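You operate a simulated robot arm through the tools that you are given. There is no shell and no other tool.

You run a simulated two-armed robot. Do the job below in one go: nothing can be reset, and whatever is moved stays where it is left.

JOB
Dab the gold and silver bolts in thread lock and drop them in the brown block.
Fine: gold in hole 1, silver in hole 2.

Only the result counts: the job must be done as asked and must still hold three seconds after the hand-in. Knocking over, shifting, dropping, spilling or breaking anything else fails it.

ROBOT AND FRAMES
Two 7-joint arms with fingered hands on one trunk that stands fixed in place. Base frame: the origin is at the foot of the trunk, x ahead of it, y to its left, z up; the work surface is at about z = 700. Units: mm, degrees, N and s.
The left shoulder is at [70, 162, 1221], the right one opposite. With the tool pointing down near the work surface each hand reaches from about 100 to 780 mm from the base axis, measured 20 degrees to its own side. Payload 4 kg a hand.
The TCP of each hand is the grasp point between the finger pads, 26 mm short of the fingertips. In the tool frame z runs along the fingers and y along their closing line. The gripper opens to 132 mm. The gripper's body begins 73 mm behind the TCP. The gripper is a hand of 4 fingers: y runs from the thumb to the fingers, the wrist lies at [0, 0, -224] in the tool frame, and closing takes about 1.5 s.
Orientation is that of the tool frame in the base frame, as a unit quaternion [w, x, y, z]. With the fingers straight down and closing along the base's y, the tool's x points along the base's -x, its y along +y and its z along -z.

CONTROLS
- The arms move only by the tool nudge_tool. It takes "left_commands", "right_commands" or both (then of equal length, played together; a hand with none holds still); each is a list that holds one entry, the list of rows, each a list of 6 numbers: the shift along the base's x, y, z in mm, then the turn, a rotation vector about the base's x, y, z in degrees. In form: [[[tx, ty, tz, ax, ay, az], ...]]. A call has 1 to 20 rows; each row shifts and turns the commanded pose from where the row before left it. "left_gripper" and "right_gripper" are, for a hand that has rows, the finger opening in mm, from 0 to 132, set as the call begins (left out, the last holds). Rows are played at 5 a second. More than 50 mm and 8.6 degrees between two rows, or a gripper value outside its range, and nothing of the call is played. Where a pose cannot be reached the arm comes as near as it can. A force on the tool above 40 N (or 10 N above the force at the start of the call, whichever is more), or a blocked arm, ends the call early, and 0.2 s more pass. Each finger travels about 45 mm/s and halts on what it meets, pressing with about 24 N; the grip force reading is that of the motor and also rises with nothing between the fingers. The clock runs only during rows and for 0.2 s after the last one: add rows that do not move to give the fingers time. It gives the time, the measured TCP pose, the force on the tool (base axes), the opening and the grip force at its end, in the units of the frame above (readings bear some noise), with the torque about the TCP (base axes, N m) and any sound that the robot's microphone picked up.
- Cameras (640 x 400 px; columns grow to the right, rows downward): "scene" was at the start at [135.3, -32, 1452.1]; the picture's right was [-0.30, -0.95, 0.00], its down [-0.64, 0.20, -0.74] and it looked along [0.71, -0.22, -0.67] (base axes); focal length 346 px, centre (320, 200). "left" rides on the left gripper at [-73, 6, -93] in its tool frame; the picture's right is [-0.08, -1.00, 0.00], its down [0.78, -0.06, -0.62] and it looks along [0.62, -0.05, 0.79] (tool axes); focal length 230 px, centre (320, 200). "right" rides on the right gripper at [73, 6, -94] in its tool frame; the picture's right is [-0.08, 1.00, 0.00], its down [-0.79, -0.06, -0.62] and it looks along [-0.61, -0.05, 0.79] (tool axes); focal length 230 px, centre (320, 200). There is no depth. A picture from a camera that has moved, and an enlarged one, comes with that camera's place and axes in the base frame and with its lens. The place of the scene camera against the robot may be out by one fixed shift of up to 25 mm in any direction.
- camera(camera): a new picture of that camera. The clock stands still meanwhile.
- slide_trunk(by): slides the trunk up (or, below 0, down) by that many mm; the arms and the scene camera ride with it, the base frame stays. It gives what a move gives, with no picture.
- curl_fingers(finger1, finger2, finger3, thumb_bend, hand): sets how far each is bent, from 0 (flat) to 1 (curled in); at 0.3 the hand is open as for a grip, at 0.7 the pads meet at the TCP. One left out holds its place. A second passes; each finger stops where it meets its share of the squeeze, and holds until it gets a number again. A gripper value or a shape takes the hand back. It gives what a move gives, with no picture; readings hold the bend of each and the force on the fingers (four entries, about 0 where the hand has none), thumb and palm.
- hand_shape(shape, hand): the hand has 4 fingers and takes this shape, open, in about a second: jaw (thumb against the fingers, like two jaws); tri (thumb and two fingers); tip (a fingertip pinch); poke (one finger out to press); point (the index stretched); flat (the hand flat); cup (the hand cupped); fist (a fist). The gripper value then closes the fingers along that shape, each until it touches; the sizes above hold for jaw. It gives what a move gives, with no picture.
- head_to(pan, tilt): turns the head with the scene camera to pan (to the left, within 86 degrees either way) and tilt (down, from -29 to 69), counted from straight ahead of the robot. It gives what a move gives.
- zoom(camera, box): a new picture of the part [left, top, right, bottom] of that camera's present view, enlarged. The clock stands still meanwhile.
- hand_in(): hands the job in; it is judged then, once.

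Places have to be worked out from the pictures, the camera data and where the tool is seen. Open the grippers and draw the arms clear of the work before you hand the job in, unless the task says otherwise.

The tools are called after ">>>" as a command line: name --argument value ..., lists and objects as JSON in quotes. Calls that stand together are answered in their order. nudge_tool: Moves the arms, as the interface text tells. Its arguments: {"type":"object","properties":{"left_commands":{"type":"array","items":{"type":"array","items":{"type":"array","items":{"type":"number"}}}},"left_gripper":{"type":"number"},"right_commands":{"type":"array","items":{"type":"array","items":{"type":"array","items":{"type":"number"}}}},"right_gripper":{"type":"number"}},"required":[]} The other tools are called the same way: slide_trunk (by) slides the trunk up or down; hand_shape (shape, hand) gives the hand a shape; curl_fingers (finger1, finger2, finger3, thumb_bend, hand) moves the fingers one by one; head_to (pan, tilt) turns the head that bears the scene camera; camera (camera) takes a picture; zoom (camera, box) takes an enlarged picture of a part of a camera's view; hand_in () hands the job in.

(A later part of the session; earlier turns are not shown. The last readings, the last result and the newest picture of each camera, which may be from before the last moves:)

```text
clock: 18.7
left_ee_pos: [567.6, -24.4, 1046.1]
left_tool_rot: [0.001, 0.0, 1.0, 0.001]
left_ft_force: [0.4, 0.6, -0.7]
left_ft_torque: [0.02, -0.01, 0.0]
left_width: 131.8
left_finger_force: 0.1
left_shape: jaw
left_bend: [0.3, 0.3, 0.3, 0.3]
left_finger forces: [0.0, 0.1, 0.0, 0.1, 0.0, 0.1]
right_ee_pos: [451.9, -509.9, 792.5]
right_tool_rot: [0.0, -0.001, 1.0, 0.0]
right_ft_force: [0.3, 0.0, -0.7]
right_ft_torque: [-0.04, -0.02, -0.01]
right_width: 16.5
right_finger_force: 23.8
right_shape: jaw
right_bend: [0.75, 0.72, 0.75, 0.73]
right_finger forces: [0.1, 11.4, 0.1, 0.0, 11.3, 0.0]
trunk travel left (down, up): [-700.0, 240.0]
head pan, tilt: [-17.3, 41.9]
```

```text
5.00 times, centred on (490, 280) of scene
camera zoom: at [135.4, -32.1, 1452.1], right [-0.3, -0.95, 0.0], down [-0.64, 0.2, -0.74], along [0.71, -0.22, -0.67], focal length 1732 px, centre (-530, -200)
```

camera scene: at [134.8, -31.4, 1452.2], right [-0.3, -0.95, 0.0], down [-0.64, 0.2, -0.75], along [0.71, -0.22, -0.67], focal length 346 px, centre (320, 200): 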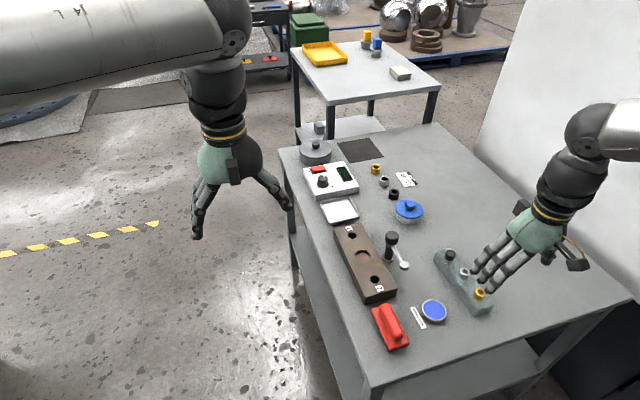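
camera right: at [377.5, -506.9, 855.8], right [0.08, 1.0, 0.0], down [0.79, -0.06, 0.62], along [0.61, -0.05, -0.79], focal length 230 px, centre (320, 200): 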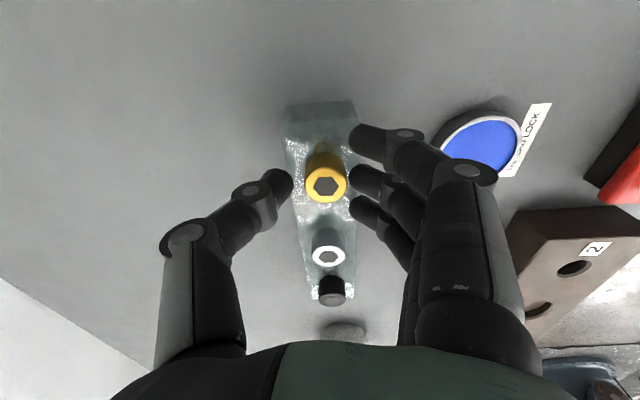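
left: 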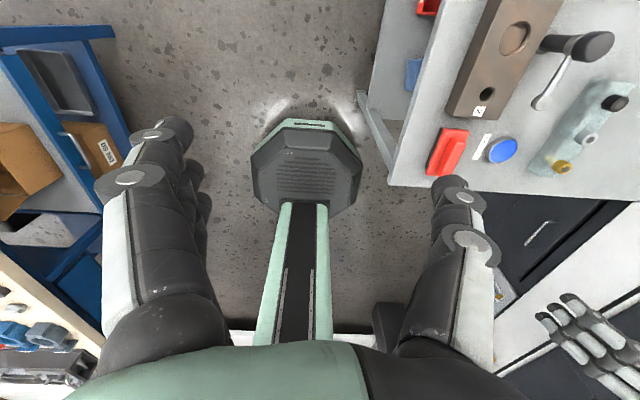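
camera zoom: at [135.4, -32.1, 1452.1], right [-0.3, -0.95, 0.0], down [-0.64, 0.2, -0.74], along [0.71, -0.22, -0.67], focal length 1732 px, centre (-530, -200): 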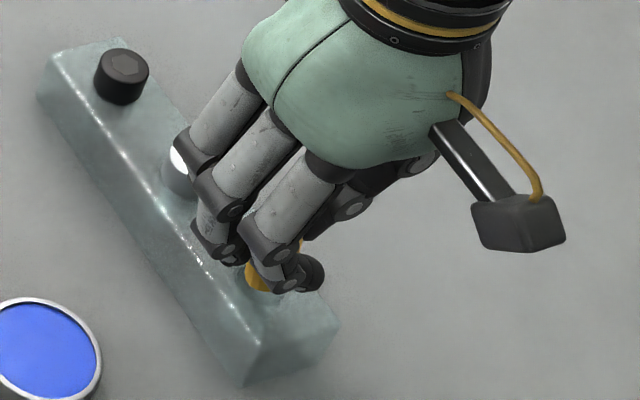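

The bolt holds steady (11 N) and appears clear of the rack hole. I lift another 70 mm to look at it in free space.

>>> nudge_tool --right_commands '[[[0, 0, 15, 0, 0, 0], [0, 0, 20, 0, 0, 0], [0, 0, 20, 0, 0, 0], [0, 0, 15, 0, 0, 0], [0, 0, 0, 0, 0, 0]]]' --right_gripper 20

>>> zoom --camera "right" --box '[220, 100, 420, 225]'

>>> zoom --camera "scene" --box '[440, 200, 560, 280]'

>>> camera --camera "scene"

```text
clock: 19.9
left_ee_pos: [568.0, -23.9, 1046.3]
left_tool_rot: [-0.002, 0.0, 1.0, 0.001]
left_ft_force: [0.1, -0.3, -0.3]
left_ft_torque: [-0.02, -0.04, -0.01]
left_width: 131.9
left_finger_force: 0.1
left_shape: jaw
left_bend: [0.3, 0.3, 0.3, 0.3]
left_finger forces: [0.0, 0.0, 0.0, 0.1, 0.1, 0.0]
right_ee_pos: [452.7, -510.7, 862.6]
right_tool_rot: [0.0, 0.0, 1.0, 0.0]
right_ft_force: [1.2, 0.3, -0.5]
right_ft_torque: [-0.02, 0.02, -0.01]
right_width: 17.0
right_finger_force: 24.3
right_shape: jaw
right_bend: [0.75, 0.72, 0.75, 0.73]
right_finger forces: [0.0, 11.5, 0.0, 0.1, 11.2, 0.0]
trunk travel left (down, up): [-700.0, 240.0]
head pan, tilt: [-17.3, 41.9]
```

```text
3.20 times, centred on (320, 162) of right
camera zoom: at [378.9, -506.8, 955.3], right [0.08, 1.0, 0.0], down [0.79, -0.06, 0.62], along [0.61, -0.05, -0.79], focal length 736 px, centre (320, 320)
```

zoom: 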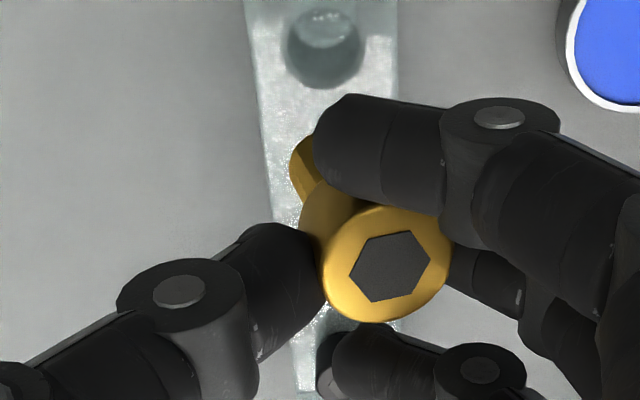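

```text
5.00 times, centred on (500, 240) of scene
camera zoom: at [135.7, -32.3, 1452.1], right [-0.3, -0.95, 0.0], down [-0.64, 0.2, -0.74], along [0.71, -0.22, -0.67], focal length 1732 px, centre (-580, 0)
```

zoom: 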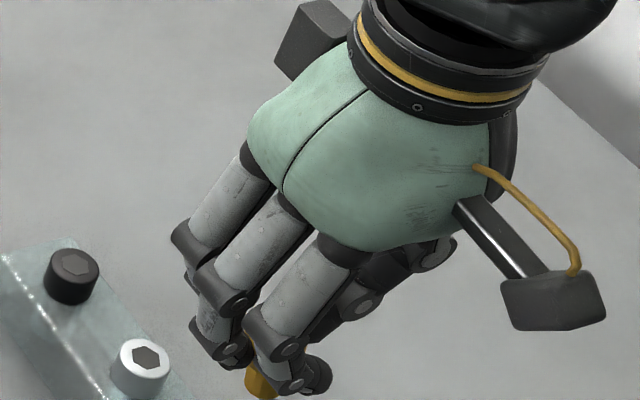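

```text
taken
camera scene: at [135.7, -32.3, 1452.1], right [-0.3, -0.95, 0.0], down [-0.64, 0.2, -0.74], along [0.71, -0.22, -0.67], focal length 346 px, centre (320, 200)
```

scene: 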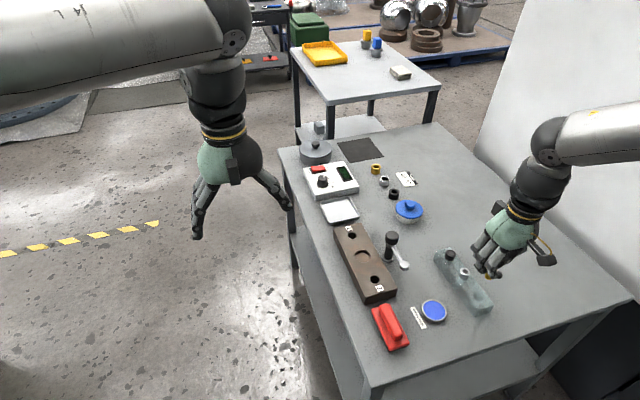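

The bolt is out, leaning in the pinch. I zoom in more from the hand camera, and check whether the left camera can see the right hand for a side view.

>>> zoom --camera "right" --box '[285, 125, 381, 185]'

>>> zoom --camera "left" --box '[480, 130, 640, 270]'

```text
6.67 times, centred on (333, 155) of right
camera zoom: at [378.9, -506.8, 955.3], right [0.08, 1.0, 0.0], down [0.79, -0.06, 0.62], along [0.61, -0.05, -0.79], focal length 1534 px, centre (233, 500)
```

zoom: 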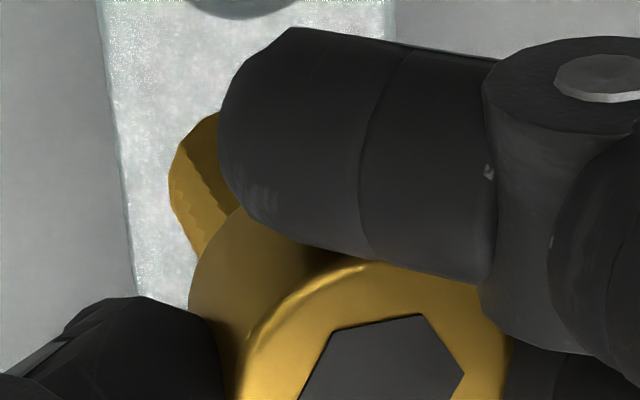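

```text
2.86 times, centred on (560, 200) of left
camera zoom: at [641.3, -18.4, 1139.3], right [0.08, -1.0, 0.0], down [-0.78, -0.06, 0.62], along [-0.62, -0.05, -0.79], focal length 657 px, centre (-366, 200)
```

zoom: 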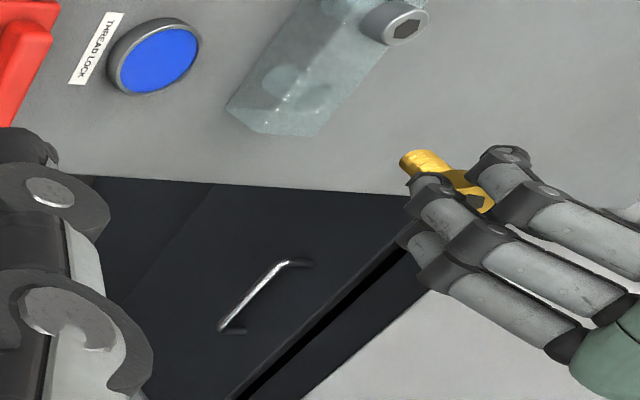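

The left camera can see the bolt's shank from its edge of view. I bring the left hand over (staying high, z≈1047) to about y=-330 for a proper frontal look at the held bolt.

>>> nudge_tool --left_commands '[[[9, -38, 0, 0, 0, 0], [9, -38, 0, 0, 0, 0], [9, -38, 0, 0, 0, 0], [9, -38, 0, 0, 0, 0], [9, -38, 0, 0, 0, 0], [9, -38, 0, 0, 0, 0], [9, -38, 0, 0, 0, 0], [9, -38, 0, 0, 0, 0], [0, 0, 0, 0, 0, 0]]]'

>>> camera --camera "left"

>>> camera --camera "scene"

```text
clock: 21.9
left_ee_pos: [593.0, -116.5, 1049.8]
left_tool_rot: [-0.001, -0.005, 1.0, -0.001]
left_ft_force: [1.2, 0.2, -0.1]
left_ft_torque: [-0.02, 0.02, -0.01]
left_width: 132.2
left_finger_force: 0.0
left_shape: jaw
left_bend: [0.3, 0.3, 0.3, 0.3]
left_finger forces: [0.0, 0.0, 0.1, 0.0, 0.0, 0.1]
left hand out of reach, approached as far as the arm can: row 3, 4, 5, 6, 7, 8
right_ee_pos: [452.4, -511.0, 863.3]
right_tool_rot: [0.0, -0.001, 1.0, 0.0]
right_ft_force: [0.3, 0.7, -0.5]
right_ft_torque: [0.0, -0.01, -0.02]
right_width: 16.6
right_finger_force: 23.8
right_shape: jaw
right_bend: [0.75, 0.72, 0.75, 0.73]
right_finger forces: [0.0, 11.5, 0.0, 0.0, 11.2, 0.1]
trunk travel left (down, up): [-700.0, 240.0]
head pan, tilt: [-17.3, 41.9]
```

```text
taken
camera left: at [666.4, -109.5, 1141.3], right [0.09, -1.0, 0.0], down [-0.78, -0.07, 0.62], along [-0.62, -0.06, -0.79], focal length 230 px, centre (320, 200)
```

left: 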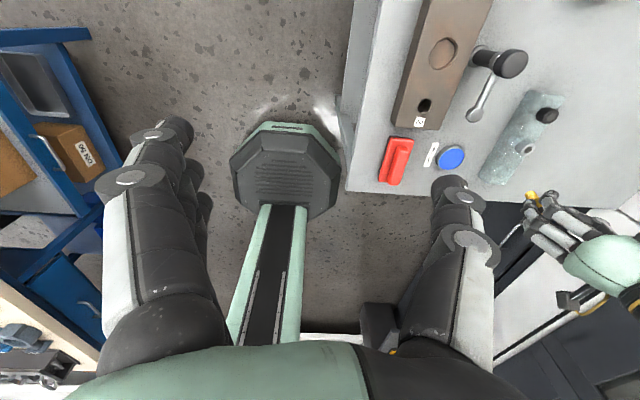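

```text
taken
camera scene: at [135.5, -31.8, 1452.1], right [-0.3, -0.95, 0.0], down [-0.64, 0.2, -0.74], along [0.71, -0.22, -0.67], focal length 346 px, centre (320, 200)
```

scene: 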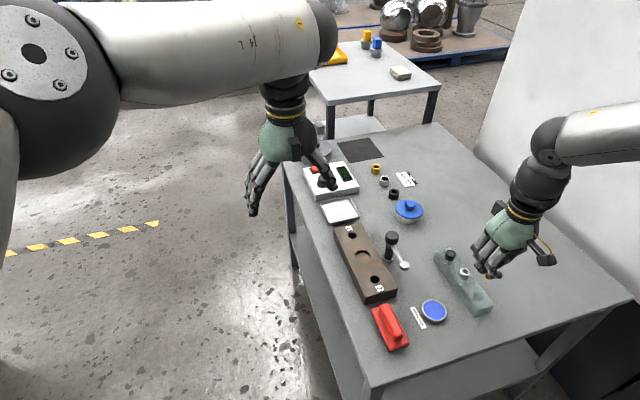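

The left arm reached its limit but the view is useful. I zoom on the held bolt from there.

>>> zoom --camera "left" --box '[500, 160, 596, 220]'

>>> zoom --camera "left" --box '[400, 50, 560, 150]'

```text
6.67 times, centred on (548, 190) of left
camera zoom: at [666.4, -109.5, 1141.3], right [0.09, -1.0, 0.0], down [-0.78, -0.07, 0.62], along [-0.62, -0.06, -0.79], focal length 1534 px, centre (-1200, 267)
```

zoom: 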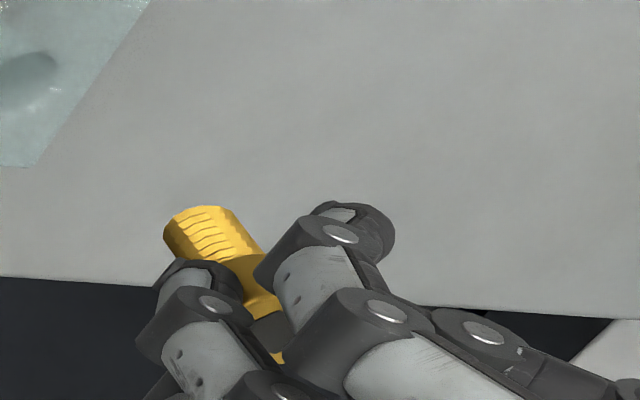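

```text
4.00 times, centred on (480, 100) of left
camera zoom: at [666.4, -109.5, 1141.3], right [0.09, -1.0, 0.0], down [-0.78, -0.07, 0.62], along [-0.62, -0.06, -0.79], focal length 920 px, centre (-320, 600)
```

zoom: 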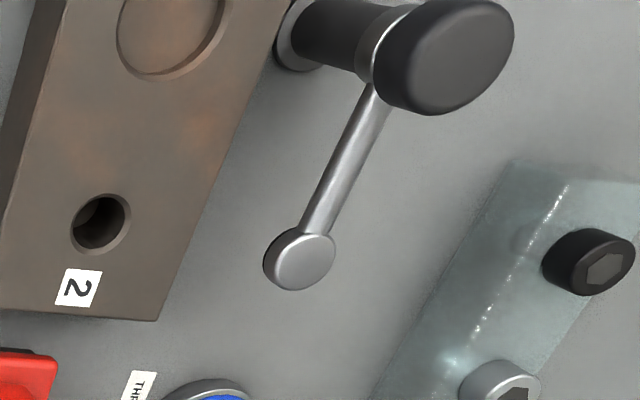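

Two-view triangulation puts the held bolt's head top at about (452, -501, 848) and its tip at (450.5, -513, 802): ~47 mm long and leaning ~15.5° in the y–z plane. I roll the right hand +15.5° about x to stand the bolt upright, still high over the table.

>>> nudge_tool --right_commands '[[[0, 0, 4, 4, 0, 0], [0, 0, 3, 4, 0, 0], [0, 0, 3, 4, 0, 0], [0, 0, 0, 3.5, 0, 0], [0, 0, 0, 0, 0, 0]]]' --right_gripper 20

>>> zoom --camera "left" --box '[500, 160, 596, 220]'

>>> zoom --camera "right" --box '[220, 100, 420, 225]'

```text
clock: 23.1
left_ee_pos: [592.0, -117.6, 1049.8]
left_tool_rot: [-0.001, -0.004, 1.0, -0.002]
left_ft_force: [0.2, 0.2, 0.1]
left_ft_torque: [0.01, 0.02, -0.01]
left_width: 132.0
left_finger_force: 0.2
left_shape: jaw
left_bend: [0.3, 0.3, 0.3, 0.3]
left_finger forces: [0.1, 0.1, 0.0, 0.1, 0.1, 0.1]
right_ee_pos: [453.6, -510.5, 872.7]
right_tool_rot: [0.0, -0.001, 0.991, 0.136]
right_ft_force: [0.0, 0.1, -1.2]
right_ft_torque: [-0.04, 0.02, -0.02]
right_width: 16.5
right_finger_force: 23.6
right_shape: jaw
right_bend: [0.75, 0.72, 0.75, 0.73]
right_finger forces: [0.0, 11.5, 0.0, 0.0, 11.3, 0.1]
trunk travel left (down, up): [-700.0, 240.0]
head pan, tilt: [-17.3, 41.9]
```

```text
6.67 times, centred on (548, 190) of left
camera zoom: at [666.3, -110.0, 1142.3], right [0.09, -1.0, 0.0], down [-0.78, -0.06, 0.62], along [-0.62, -0.06, -0.79], focal length 1534 px, centre (-1200, 267)
```

zoom: 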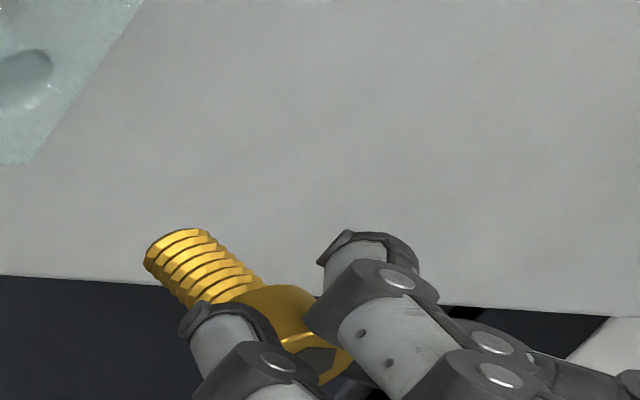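

```text
3.20 times, centred on (320, 162) of right
camera zoom: at [378.7, -531.3, 963.9], right [0.08, 0.96, 0.27], down [0.78, -0.22, 0.58], along [0.61, 0.17, -0.77], focal length 736 px, centre (320, 320)
```

zoom: 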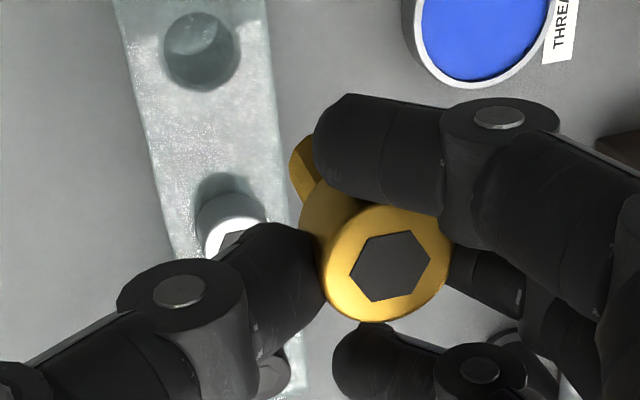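

The bolt now stands near upright; I zoom in further to measure the remaining tilt.

>>> zoom --camera "left" --box '[516, 188, 564, 218]'

>>> zoom --camera "scene" --box '[450, 220, 546, 280]'

```text
13.33 times, centred on (540, 203) of left
camera zoom: at [666.3, -110.0, 1142.3], right [0.09, -1.0, 0.0], down [-0.78, -0.06, 0.62], along [-0.62, -0.06, -0.79], focal length 3068 px, centre (-2613, 160)
```

zoom: 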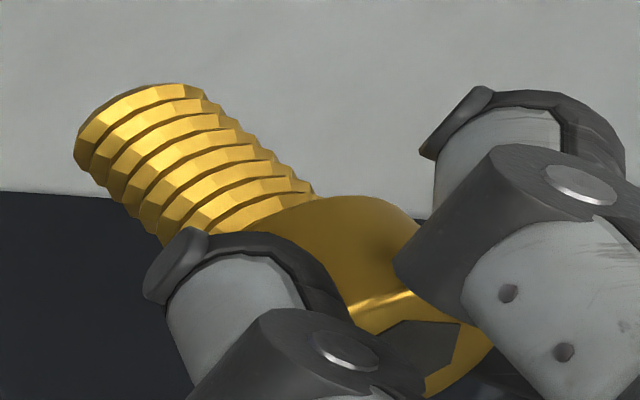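

```text
6.67 times, centred on (498, 250) of scene
camera zoom: at [135.5, -31.8, 1452.1], right [-0.3, -0.95, 0.0], down [-0.64, 0.2, -0.74], along [0.71, -0.22, -0.67], focal length 2310 px, centre (-867, -133)
```

zoom: 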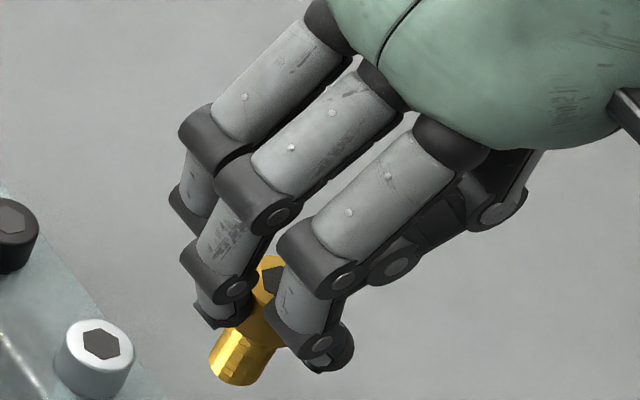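

The bolt is vertical to within about 2° and its threaded shank is ~15–16 mm thick. I carry it over the thread-lock dish (centre about (456, -406), z≈715), staying ~55 mm above it, and look again.

>>> nudge_tool --right_commands '[[[1, 23, 0, 0, 0, 0], [1, 24, 0, 0, 0, 0], [2, 23, -10, 0, 0, 0], [1, 23, -15, 0, 0, 0], [0, 0, -15, 0, 0, 0], [0, 0, 0, 0, 0, 0]]]' --right_gripper 20

>>> camera --camera "left"

>>> zoom --camera "right" --box '[220, 60, 420, 185]'

>>> zoom --camera "scene" --box '[400, 250, 496, 330]'

```text
clock: 24.5
left_ee_pos: [591.5, -118.7, 1051.4]
left_tool_rot: [-0.001, -0.004, 1.0, -0.003]
left_ft_force: [-1.6, -0.7, 0.1]
left_ft_torque: [-0.03, -0.02, 0.0]
left_width: 131.8
left_finger_force: 0.0
left_shape: jaw
left_bend: [0.3, 0.3, 0.3, 0.3]
left_finger forces: [0.1, 0.0, 0.1, 0.0, 0.1, 0.0]
right_ee_pos: [458.4, -417.2, 833.6]
right_tool_rot: [-0.001, 0.0, 0.991, 0.135]
right_ft_force: [-1.0, -0.2, -0.9]
right_ft_torque: [-0.01, -0.02, 0.01]
right_width: 16.5
right_finger_force: 24.5
right_shape: jaw
right_bend: [0.75, 0.72, 0.75, 0.73]
right_finger forces: [0.0, 11.5, 0.0, 0.0, 11.4, 0.1]
trunk travel left (down, up): [-700.0, 240.0]
head pan, tilt: [-17.3, 41.9]
```

```text
taken
camera left: at [666.1, -110.2, 1143.0], right [0.09, -1.0, 0.01], down [-0.78, -0.06, 0.62], along [-0.62, -0.06, -0.79], focal length 230 px, centre (320, 200)
```

left: 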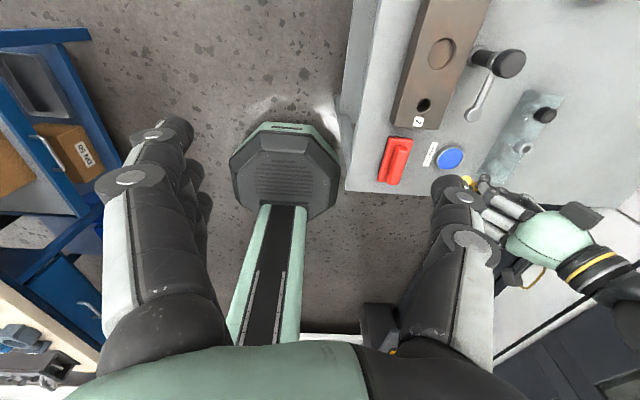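

```text
3.20 times, centred on (320, 122) of right
camera zoom: at [384.0, -437.2, 924.6], right [0.08, 0.96, 0.27], down [0.78, -0.22, 0.58], along [0.62, 0.16, -0.77], focal length 736 px, centre (320, 448)
```

zoom: 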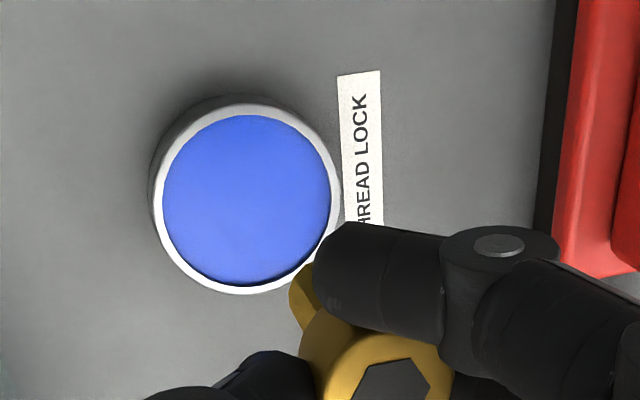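

```text
5.00 times, centred on (448, 290) of scene
camera zoom: at [135.3, -32.0, 1452.2], right [-0.3, -0.95, 0.0], down [-0.64, 0.2, -0.74], along [0.71, -0.22, -0.67], focal length 1732 px, centre (-320, -250)
```

zoom: 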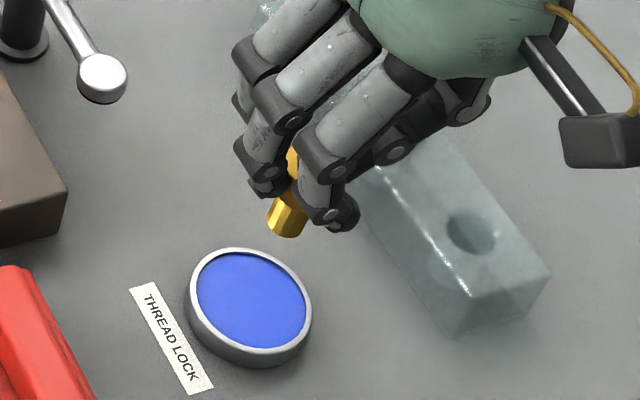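

In the scene view, lowering the tip straight down should land it at the dish's centre. I zoom with the left camera to confirm tip versus dish.

>>> zoom --camera "left" --box '[430, 140, 510, 190]'

```text
8.00 times, centred on (470, 165) of left
camera zoom: at [666.1, -110.2, 1143.0], right [0.09, -1.0, 0.01], down [-0.78, -0.06, 0.62], along [-0.62, -0.06, -0.79], focal length 1841 px, centre (-880, 480)
```

zoom: 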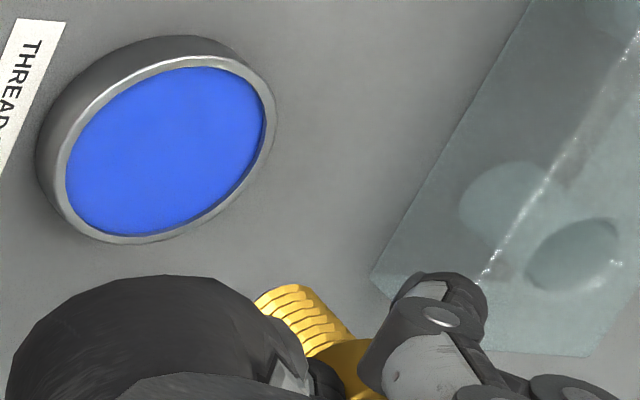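

The views agree that the tip is around z≈778 and within a few mm of the dish axis; I shift (+2, -1) and lower 48 mm, then check the gap visually.

>>> nudge_tool --right_commands '[[[1, 0, -12, 0, 0, 0], [1, -1, -12, 0, 0, 0], [0, 0, -12, 0, 0, 0], [0, 0, -12, 0, 0, 0], [0, 0, 0, 0, 0, 0]]]' --right_gripper 20

>>> zoom --camera "left" --box '[430, 140, 510, 190]'

>>> zoom --camera "scene" --box '[400, 260, 496, 340]'

>>> camera --camera "right"

```text
clock: 25.7
left_ee_pos: [592.1, -118.6, 1050.3]
left_tool_rot: [-0.001, -0.004, 1.0, -0.003]
left_ft_force: [0.0, 1.1, -1.0]
left_ft_torque: [0.01, -0.03, -0.01]
left_width: 131.9
left_finger_force: 0.0
left_shape: jaw
left_bend: [0.3, 0.3, 0.3, 0.3]
left_finger forces: [0.1, 0.0, 0.0, 0.1, 0.1, 0.1]
right_ee_pos: [458.2, -417.5, 784.6]
right_tool_rot: [0.0, 0.0, 0.991, 0.135]
right_ft_force: [-0.2, 0.2, -0.9]
right_ft_torque: [0.03, -0.01, -0.01]
right_width: 16.9
right_finger_force: 24.6
right_shape: jaw
right_bend: [0.75, 0.72, 0.75, 0.73]
right_finger forces: [0.2, 11.5, 0.0, 0.0, 11.4, 0.0]
trunk travel left (down, up): [-700.0, 240.0]
head pan, tilt: [-17.3, 41.9]
```

```text
8.00 times, centred on (470, 165) of left
camera zoom: at [666.1, -110.0, 1142.6], right [0.09, -1.0, 0.0], down [-0.78, -0.06, 0.62], along [-0.62, -0.06, -0.79], focal length 1841 px, centre (-880, 480)
```

zoom: 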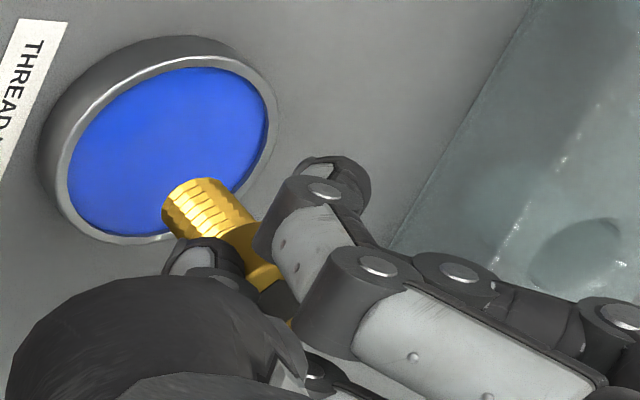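

```text
5.00 times, centred on (448, 300) of scene
camera zoom: at [135.2, -31.9, 1452.2], right [-0.3, -0.95, 0.0], down [-0.64, 0.2, -0.74], along [0.71, -0.22, -0.67], focal length 1732 px, centre (-320, -300)
```

zoom: 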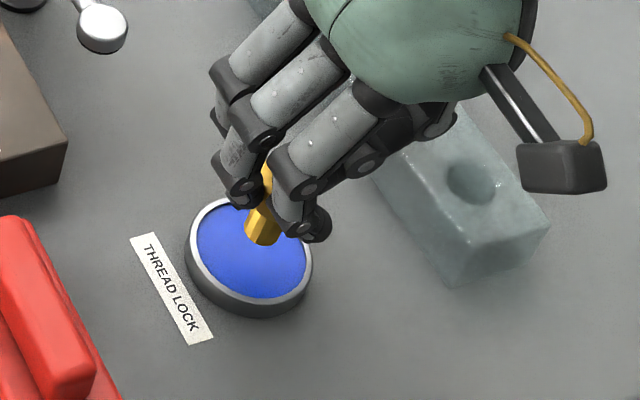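

```text
taken
camera right: at [385.0, -438.7, 875.6], right [0.08, 0.96, 0.27], down [0.78, -0.22, 0.58], along [0.62, 0.16, -0.77], focal length 230 px, centre (320, 200)
```

right: 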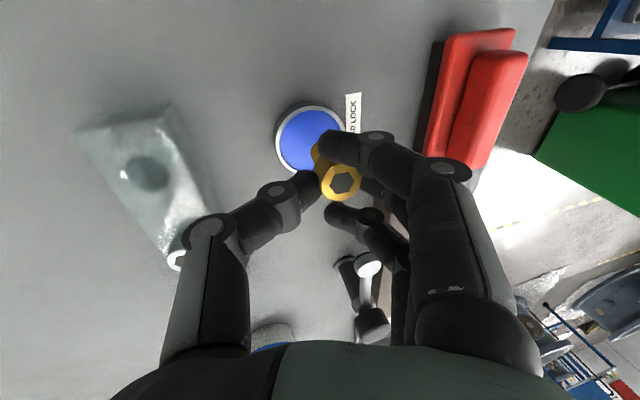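

The tip is close above the paste now. I zoom in more to judge the remaining gap and centring.

>>> zoom --camera "left" --box '[430, 142, 478, 172]'

>>> zoom --camera "scene" --box '[420, 290, 468, 330]'

```text
13.33 times, centred on (454, 157) of left
camera zoom: at [666.1, -110.0, 1142.6], right [0.09, -1.0, 0.0], down [-0.78, -0.06, 0.62], along [-0.62, -0.06, -0.79], focal length 3068 px, centre (-1467, 773)
```

zoom: 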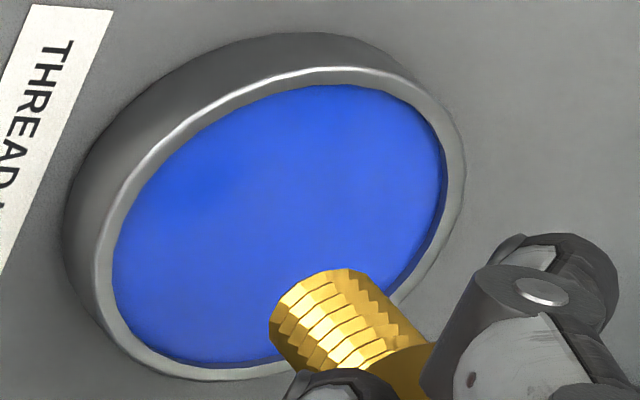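

```text
10.00 times, centred on (444, 310) of scene
camera zoom: at [135.2, -31.9, 1452.2], right [-0.3, -0.95, 0.0], down [-0.64, 0.2, -0.74], along [0.71, -0.22, -0.67], focal length 3464 px, centre (-920, -900)
```

zoom: 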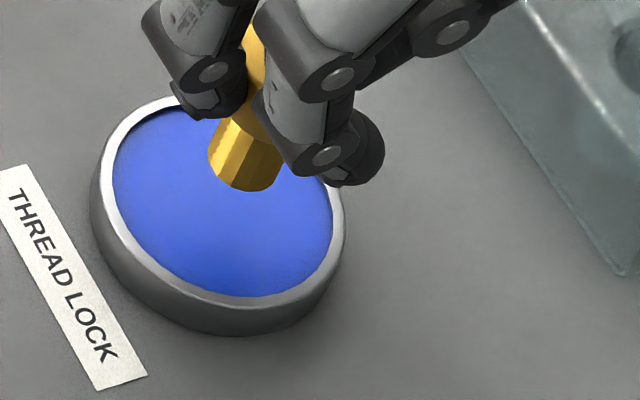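

Both views agree on a ~20 mm gap with the tip needing about (+2, -1). I shift and lower 14 mm, then check before the final approach.

>>> nudge_tool --right_commands '[[[1, -0.5, -5, 0, 0, 0], [1, -0.5, -5, 0, 0, 0], [0, 0, -4, 0, 0, 0], [0, 0, 0, 0, 0, 0]]]' --right_gripper 20

>>> zoom --camera "left" --box '[430, 142, 478, 172]'

>>> zoom --camera "scene" --box '[420, 290, 468, 330]'

```text
clock: 26.7
left_ee_pos: [592.9, -117.5, 1049.5]
left_tool_rot: [-0.001, -0.005, 1.0, -0.003]
left_ft_force: [0.2, -0.4, 0.4]
left_ft_torque: [0.02, -0.04, 0.01]
left_width: 131.8
left_finger_force: 0.2
left_shape: jaw
left_bend: [0.3, 0.3, 0.3, 0.3]
left_finger forces: [0.1, 0.1, 0.0, 0.0, 0.0, 0.1]
right_ee_pos: [461.3, -419.8, 768.4]
right_tool_rot: [0.0, -0.001, 0.991, 0.135]
right_ft_force: [-0.2, -0.6, 0.0]
right_ft_torque: [-0.01, 0.01, -0.01]
right_width: 16.8
right_finger_force: 24.0
right_shape: jaw
right_bend: [0.75, 0.72, 0.75, 0.73]
right_finger forces: [0.1, 11.4, 0.1, 0.1, 11.5, 0.0]
trunk travel left (down, up): [-700.0, 240.0]
head pan, tilt: [-17.3, 41.9]
```

```text
13.33 times, centred on (454, 157) of left
camera zoom: at [666.3, -110.1, 1142.3], right [0.09, -1.0, 0.0], down [-0.78, -0.07, 0.62], along [-0.62, -0.06, -0.79], focal length 3068 px, centre (-1467, 773)
```

zoom: 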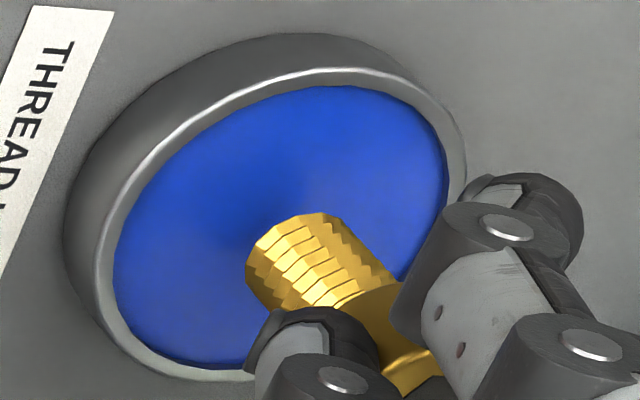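

```text
10.00 times, centred on (444, 310) of scene
camera zoom: at [135.4, -32.1, 1452.1], right [-0.3, -0.95, 0.0], down [-0.64, 0.2, -0.74], along [0.71, -0.22, -0.67], focal length 3464 px, centre (-920, -900)
```

zoom: 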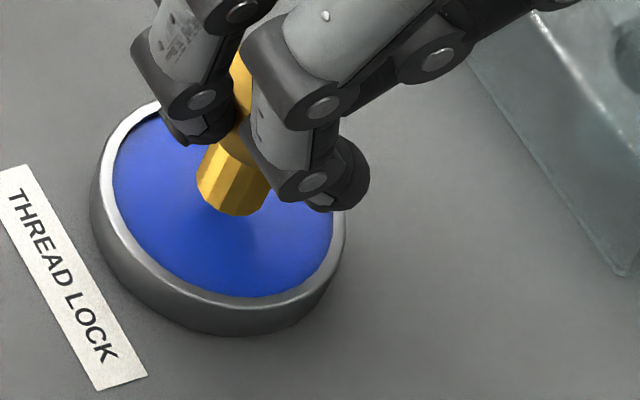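

About 6 mm remain and the tip is nearly centred over the paste. I lower 4 mm, then feel for contact in 1 mm steps.

>>> nudge_tool --right_commands '[[[0, 0, -2, 0, 0, 0], [0, 0, -2, 0, 0, 0], [0, 0, 0, 0, 0, 0]]]' --right_gripper 20

>>> zoom --camera "left" --box '[430, 142, 478, 172]'

>>> zoom --camera "scene" --box '[420, 290, 468, 330]'

```text
clock: 27.5
left_ee_pos: [593.7, -116.9, 1049.4]
left_tool_rot: [0.0, -0.005, 1.0, -0.003]
left_ft_force: [-0.2, 0.1, 0.0]
left_ft_torque: [0.0, 0.0, 0.0]
left_width: 131.8
left_finger_force: 0.1
left_shape: jaw
left_bend: [0.3, 0.3, 0.3, 0.3]
left_finger forces: [0.0, 0.0, 0.0, 0.0, 0.0, 0.0]
right_ee_pos: [460.5, -420.2, 765.5]
right_tool_rot: [0.0, 0.0, 0.991, 0.134]
right_ft_force: [-0.4, 0.6, -1.2]
right_ft_torque: [0.01, 0.05, 0.01]
right_width: 17.0
right_finger_force: 24.5
right_shape: jaw
right_bend: [0.75, 0.72, 0.75, 0.73]
right_finger forces: [0.0, 11.5, 0.1, 0.1, 11.4, 0.0]
trunk travel left (down, up): [-700.0, 240.0]
head pan, tilt: [-17.3, 41.9]
```

```text
13.33 times, centred on (454, 157) of left
camera zoom: at [666.2, -110.2, 1142.4], right [0.09, -1.0, 0.0], down [-0.78, -0.06, 0.62], along [-0.62, -0.06, -0.79], focal length 3068 px, centre (-1467, 773)
```

zoom: 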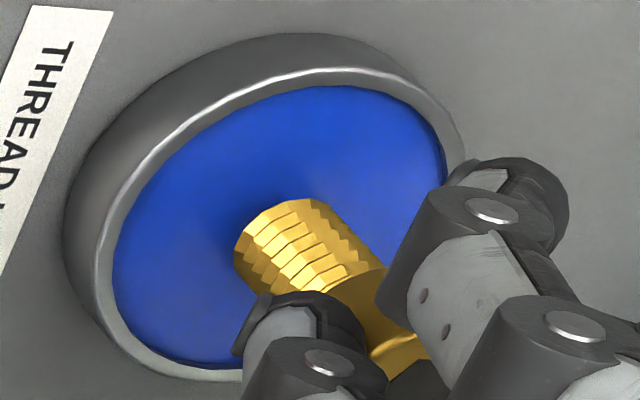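

```text
10.00 times, centred on (444, 310) of scene
camera zoom: at [135.4, -32.1, 1452.1], right [-0.3, -0.95, 0.0], down [-0.64, 0.2, -0.74], along [0.71, -0.22, -0.67], focal length 3464 px, centre (-920, -900)
```

zoom: 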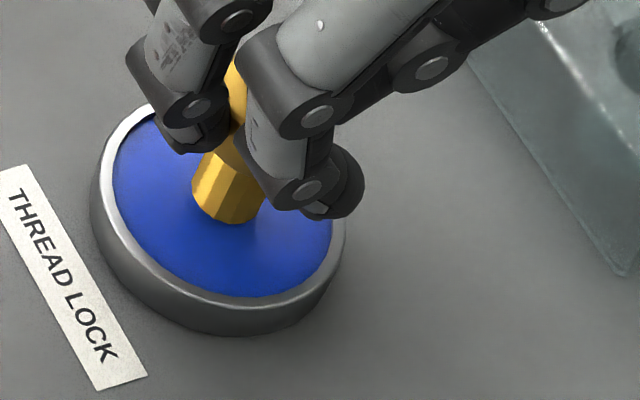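

About 2–3 mm remain. I go down 2 mm more, then 1 mm steps, watching the force.

>>> nudge_tool --right_commands '[[[0, 0, -1, 0, 0, 0], [0, 0, -1, 0, 0, 0], [0, 0, 0, 0, 0, 0]]]' --right_gripper 20

>>> zoom --camera "scene" --box '[420, 290, 468, 330]'

```text
clock: 28.3
left_ee_pos: [594.0, -117.6, 1049.9]
left_tool_rot: [-0.001, -0.004, 1.0, -0.003]
left_ft_force: [0.4, -0.1, -0.3]
left_ft_torque: [0.03, -0.03, 0.01]
left_width: 132.1
left_finger_force: 0.1
left_shape: jaw
left_bend: [0.3, 0.3, 0.3, 0.3]
left_finger forces: [0.1, 0.0, 0.1, 0.0, 0.0, 0.0]
right_ee_pos: [461.9, -420.0, 763.7]
right_tool_rot: [-0.001, 0.0, 0.991, 0.135]
right_ft_force: [-0.1, 0.0, -0.8]
right_ft_torque: [-0.05, 0.01, -0.03]
right_width: 16.7
right_finger_force: 23.9
right_shape: jaw
right_bend: [0.75, 0.72, 0.75, 0.73]
right_finger forces: [0.1, 11.4, 0.0, 0.0, 11.3, 0.1]
trunk travel left (down, up): [-700.0, 240.0]
head pan, tilt: [-17.3, 41.9]
```

```text
10.00 times, centred on (444, 310) of scene
camera zoom: at [135.4, -32.1, 1452.1], right [-0.3, -0.95, 0.0], down [-0.64, 0.2, -0.74], along [0.71, -0.22, -0.67], focal length 3464 px, centre (-920, -900)
```

zoom: 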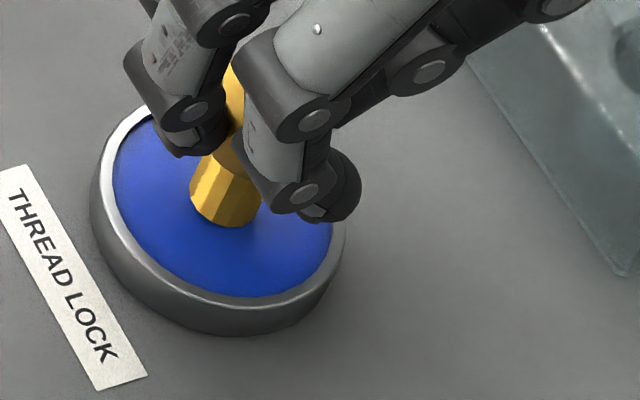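

No contact force yet (z force still about -0.8 N). I lower two more millimetres.

>>> nudge_tool --right_commands '[[[0, 0, -1, 0, 0, 0], [0, 0, 0, 0, 0, 0]]]' --right_gripper 20

>>> nudge_tool --right_commands '[[[0, 0, -1, 0, 0, 0], [0, 0, 0, 0, 0, 0]]]' --right_gripper 20

>>> zoom --camera "scene" --box '[420, 290, 468, 330]'

>>> zoom --camera "left" --box '[430, 142, 478, 172]'

```text
clock: 28.9
left_ee_pos: [592.7, -117.2, 1050.2]
left_tool_rot: [-0.001, -0.004, 1.0, -0.003]
left_ft_force: [0.2, -0.1, -0.2]
left_ft_torque: [-0.01, 0.02, -0.02]
left_width: 131.9
left_finger_force: 0.1
left_shape: jaw
left_bend: [0.3, 0.3, 0.3, 0.3]
left_finger forces: [0.0, 0.0, 0.0, 0.0, 0.0, 0.1]
right_ee_pos: [461.6, -419.6, 762.9]
right_tool_rot: [0.001, 0.001, 0.991, 0.134]
right_ft_force: [0.3, 0.0, -0.9]
right_ft_torque: [0.02, -0.01, -0.02]
right_width: 16.6
right_finger_force: 24.0
right_shape: jaw
right_bend: [0.75, 0.72, 0.75, 0.73]
right_finger forces: [0.0, 11.4, 0.0, 0.0, 11.4, 0.1]
trunk travel left (down, up): [-700.0, 240.0]
head pan, tilt: [-17.3, 41.9]
```

```text
clock: 29.5
left_ee_pos: [593.2, -117.2, 1050.1]
left_tool_rot: [-0.001, -0.005, 1.0, -0.002]
left_ft_force: [-0.1, 0.4, 0.7]
left_ft_torque: [0.03, 0.01, -0.02]
left_width: 132.0
left_finger_force: 0.1
left_shape: jaw
left_bend: [0.3, 0.3, 0.3, 0.3]
left_finger forces: [0.0, 0.0, 0.0, 0.0, 0.0, 0.1]
right_ee_pos: [462.1, -418.6, 762.5]
right_tool_rot: [0.0, 0.0, 0.991, 0.135]
right_ft_force: [-0.2, 0.5, 0.2]
right_ft_torque: [0.0, 0.0, 0.01]
right_width: 16.8
right_finger_force: 24.9
right_shape: jaw
right_bend: [0.75, 0.72, 0.75, 0.73]
right_finger forces: [0.0, 11.6, 0.0, 0.0, 11.3, 0.0]
trunk travel left (down, up): [-700.0, 240.0]
head pan, tilt: [-17.3, 41.9]
```

```text
10.00 times, centred on (444, 310) of scene
camera zoom: at [135.3, -32.1, 1452.2], right [-0.3, -0.95, 0.0], down [-0.64, 0.2, -0.74], along [0.71, -0.22, -0.67], focal length 3464 px, centre (-920, -900)
```

zoom: 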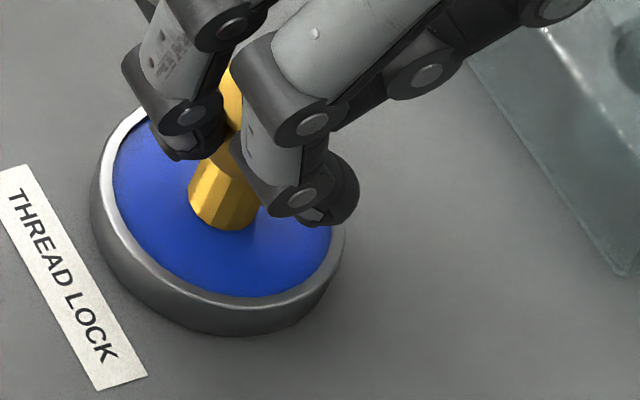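

```text
13.33 times, centred on (454, 157) of left
camera zoom: at [666.2, -110.1, 1142.6], right [0.09, -1.0, 0.0], down [-0.78, -0.06, 0.62], along [-0.62, -0.06, -0.79], focal length 3068 px, centre (-1467, 773)
```

zoom: 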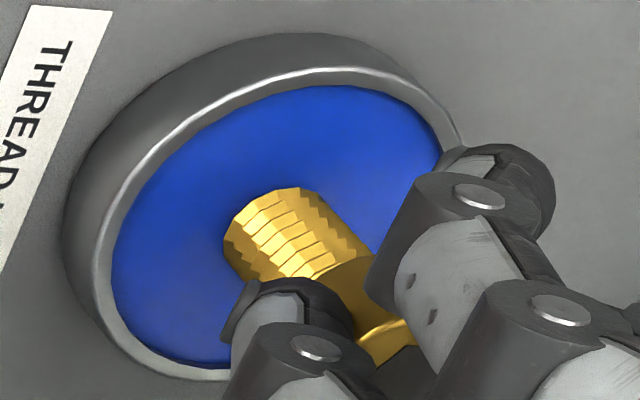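

The z force rose by about 1 N, hinting at first contact. I lower one more millimetre to make sure of the dab.

>>> nudge_tool --right_commands '[[[0, 0, -1, 0, 0, 0], [0, 0, 0, 0, 0, 0]]]' --right_gripper 20

>>> zoom --camera "scene" --box '[420, 290, 468, 330]'

```text
clock: 30.1
left_ee_pos: [592.9, -118.0, 1048.6]
left_tool_rot: [-0.002, -0.005, 1.0, -0.002]
left_ft_force: [0.2, -0.1, 0.0]
left_ft_torque: [-0.04, 0.0, 0.01]
left_width: 131.8
left_finger_force: 0.0
left_shape: jaw
left_bend: [0.3, 0.3, 0.3, 0.3]
left_finger forces: [0.0, 0.1, 0.0, 0.1, 0.0, 0.0]
right_ee_pos: [461.0, -419.8, 761.2]
right_tool_rot: [0.001, 0.0, 0.991, 0.135]
right_ft_force: [1.2, 0.1, 4.7]
right_ft_torque: [0.07, -0.05, -0.03]
right_width: 17.2
right_finger_force: 23.6
right_shape: jaw
right_bend: [0.75, 0.72, 0.75, 0.73]
right_finger forces: [0.0, 11.9, 0.0, 0.0, 12.1, 0.0]
trunk travel left (down, up): [-700.0, 240.0]
head pan, tilt: [-17.3, 41.9]
```

```text
10.00 times, centred on (444, 310) of scene
camera zoom: at [135.1, -31.8, 1452.2], right [-0.3, -0.95, 0.0], down [-0.64, 0.2, -0.74], along [0.71, -0.22, -0.67], focal length 3464 px, centre (-920, -900)
```

zoom: 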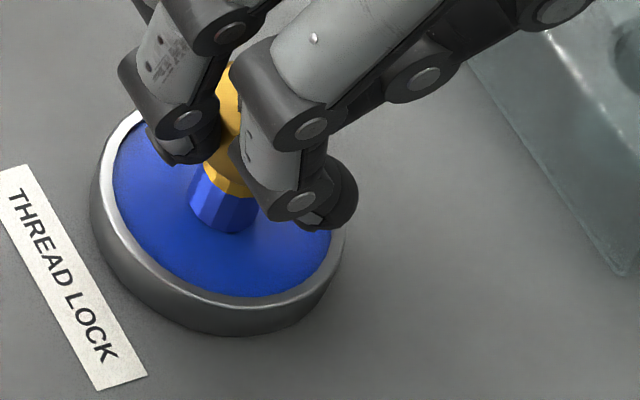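

The shank turned blue: the gold bolt is dabbed. I lift straight up 60 mm and look at it and the dish.

>>> nudge_tool --right_commands '[[[0, 0, 5, 0, 0, 0], [0, 0, 10, 0, 0, 0], [0, 0, 15, 0, 0, 0], [0, 0, 15, 0, 0, 0], [0, 0, 15, 0, 0, 0], [0, 0, 0, 0, 0, 0]]]' --right_gripper 20

>>> zoom --camera "scene" --box '[400, 250, 496, 330]'

>>> zoom --camera "left" --box '[430, 140, 510, 190]'

>>> camera --camera "right"

```text
clock: 31.5
left_ee_pos: [593.8, -117.6, 1048.6]
left_tool_rot: [-0.001, -0.005, 1.0, -0.003]
left_ft_force: [0.9, -0.3, 0.7]
left_ft_torque: [0.03, 0.0, -0.01]
left_width: 132.0
left_finger_force: 0.1
left_shape: jaw
left_bend: [0.3, 0.3, 0.3, 0.3]
left_finger forces: [0.0, 0.1, 0.0, 0.1, 0.1, 0.0]
right_ee_pos: [460.6, -420.6, 820.4]
right_tool_rot: [-0.001, 0.0, 0.991, 0.135]
right_ft_force: [0.5, 0.2, -1.2]
right_ft_torque: [0.0, -0.01, -0.03]
right_width: 17.0
right_finger_force: 23.9
right_shape: jaw
right_bend: [0.75, 0.72, 0.75, 0.73]
right_finger forces: [0.0, 11.6, 0.0, 0.0, 11.5, 0.0]
trunk travel left (down, up): [-700.0, 240.0]
head pan, tilt: [-17.3, 41.9]
```

```text
5.00 times, centred on (448, 290) of scene
camera zoom: at [135.8, -32.2, 1452.1], right [-0.3, -0.95, 0.0], down [-0.64, 0.2, -0.74], along [0.71, -0.22, -0.67], focal length 1732 px, centre (-320, -250)
```

zoom: 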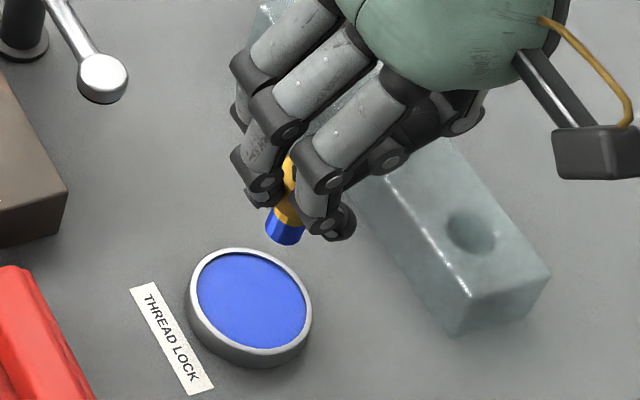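

```text
8.00 times, centred on (470, 165) of left
camera zoom: at [666.5, -110.3, 1142.3], right [0.09, -1.0, 0.0], down [-0.78, -0.06, 0.62], along [-0.62, -0.06, -0.79], focal length 1841 px, centre (-880, 480)
```

zoom: 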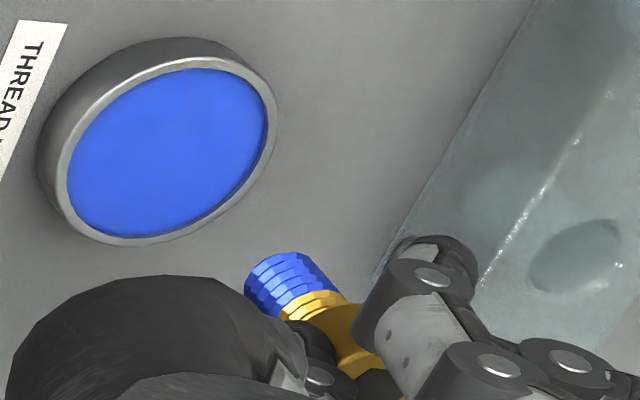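

```text
taken
camera right: at [386.7, -440.7, 912.7], right [0.08, 0.96, 0.27], down [0.79, -0.22, 0.58], along [0.61, 0.16, -0.77], focal length 230 px, centre (320, 200)
```

right: 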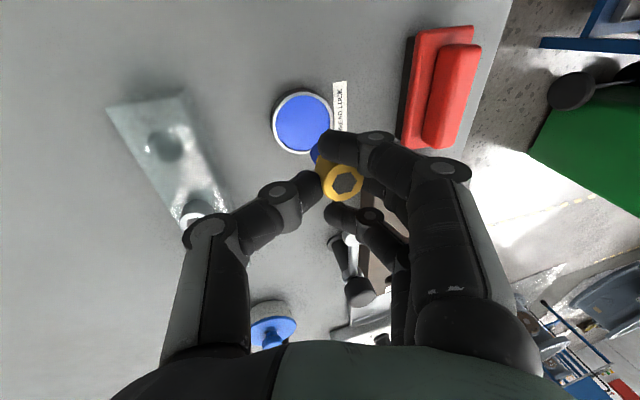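

Dish and rack are undisturbed and the thread is coated. Triangulating, the block top is z≈731, hole 1 ≈ (718, -300), hole 2 ≈ (565.5, -300.5). I raise the bolt and carry it toward hole 1 above everything, while backing the left hand off in +y to see how its commanded pose responds.

>>> nudge_tool --right_commands '[[[0, 0, 30, 0, 0, 0], [10, 5, 28, 0, 0, 0], [40, 16, 0, 0, 0, 0], [40, 16, 0, 0, 0, 0], [42, 17, 0, 0, 0, 0], [42, 17, 0, 0, 0, 0], [42, 17, 0, 0, 0, 0], [40, 17, 0, 0, 0, 0], [0, 0, 0, 0, 0, 0]]]' --right_gripper 20 --left_commands '[[[0, 25, 0, 0, 0, 0], [0, 25, 0, 0, 0, 0], [0, 25, 0, 0, 0, 0], [0, 25, 0, 0, 0, 0], [0, 25, 0, 0, 0, 0], [0, 25, 0, 0, 0, 0], [0, 25, 0, 0, 0, 0], [0, 25, 0, 0, 0, 0], [0, 0, 0, 0, 0, 0]]]'

>>> camera --camera "right"

>>> camera --camera "left"

>>> camera --camera "scene"

```text
clock: 33.5
left_ee_pos: [589.7, 79.5, 1047.6]
left_tool_rot: [-0.001, 0.0, 1.0, 0.001]
left_ft_force: [-1.0, 0.0, -0.4]
left_ft_torque: [0.0, 0.01, 0.04]
left_width: 132.0
left_finger_force: 0.1
left_shape: jaw
left_bend: [0.3, 0.3, 0.3, 0.3]
left_finger forces: [0.0, 0.1, 0.0, 0.1, 0.1, 0.1]
right_ee_pos: [645.3, -328.7, 913.1]
right_tool_rot: [0.001, 0.0, 0.991, 0.136]
right_ft_force: [-0.1, 0.9, -1.8]
right_ft_torque: [-0.01, -0.01, 0.03]
right_width: 17.1
right_finger_force: 23.9
right_shape: jaw
right_bend: [0.75, 0.72, 0.75, 0.73]
right_finger forces: [0.0, 10.7, 0.0, 0.0, 10.8, 0.0]
right hand out of reach, approached as far as the arm can: row 6, 7, 8
trunk travel left (down, up): [-700.0, 240.0]
head pan, tilt: [-17.3, 41.9]
```

```text
taken
camera right: at [571.1, -348.1, 1004.8], right [0.08, 0.96, 0.27], down [0.78, -0.23, 0.58], along [0.62, 0.16, -0.77], focal length 230 px, centre (320, 200)
```

right: 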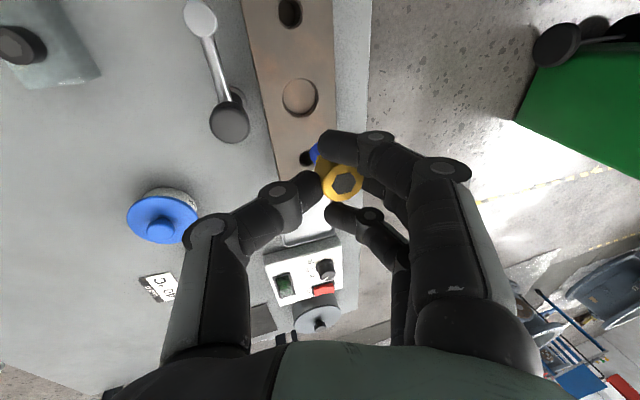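

```text
taken
camera left: at [664.9, 85.5, 1140.8], right [0.08, -1.0, 0.0], down [-0.78, -0.06, 0.62], along [-0.62, -0.05, -0.79], focal length 230 px, centre (320, 200)
```

left: 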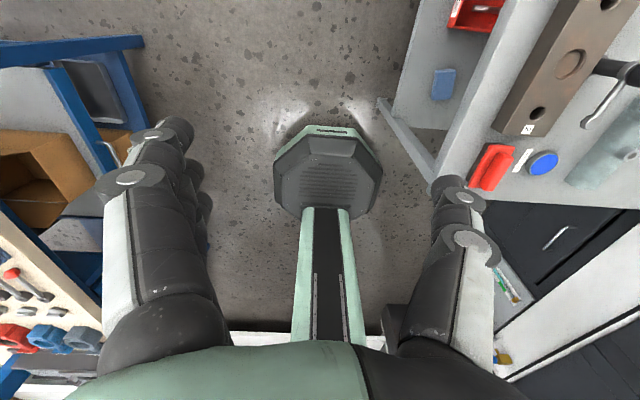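

```text
taken
camera scene: at [136.2, -32.9, 1452.0], right [-0.3, -0.95, 0.0], down [-0.64, 0.2, -0.74], along [0.71, -0.22, -0.67], focal length 346 px, centre (320, 200)
```

scene: 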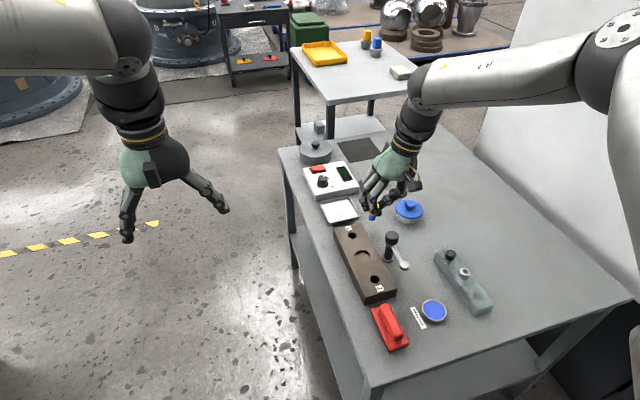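

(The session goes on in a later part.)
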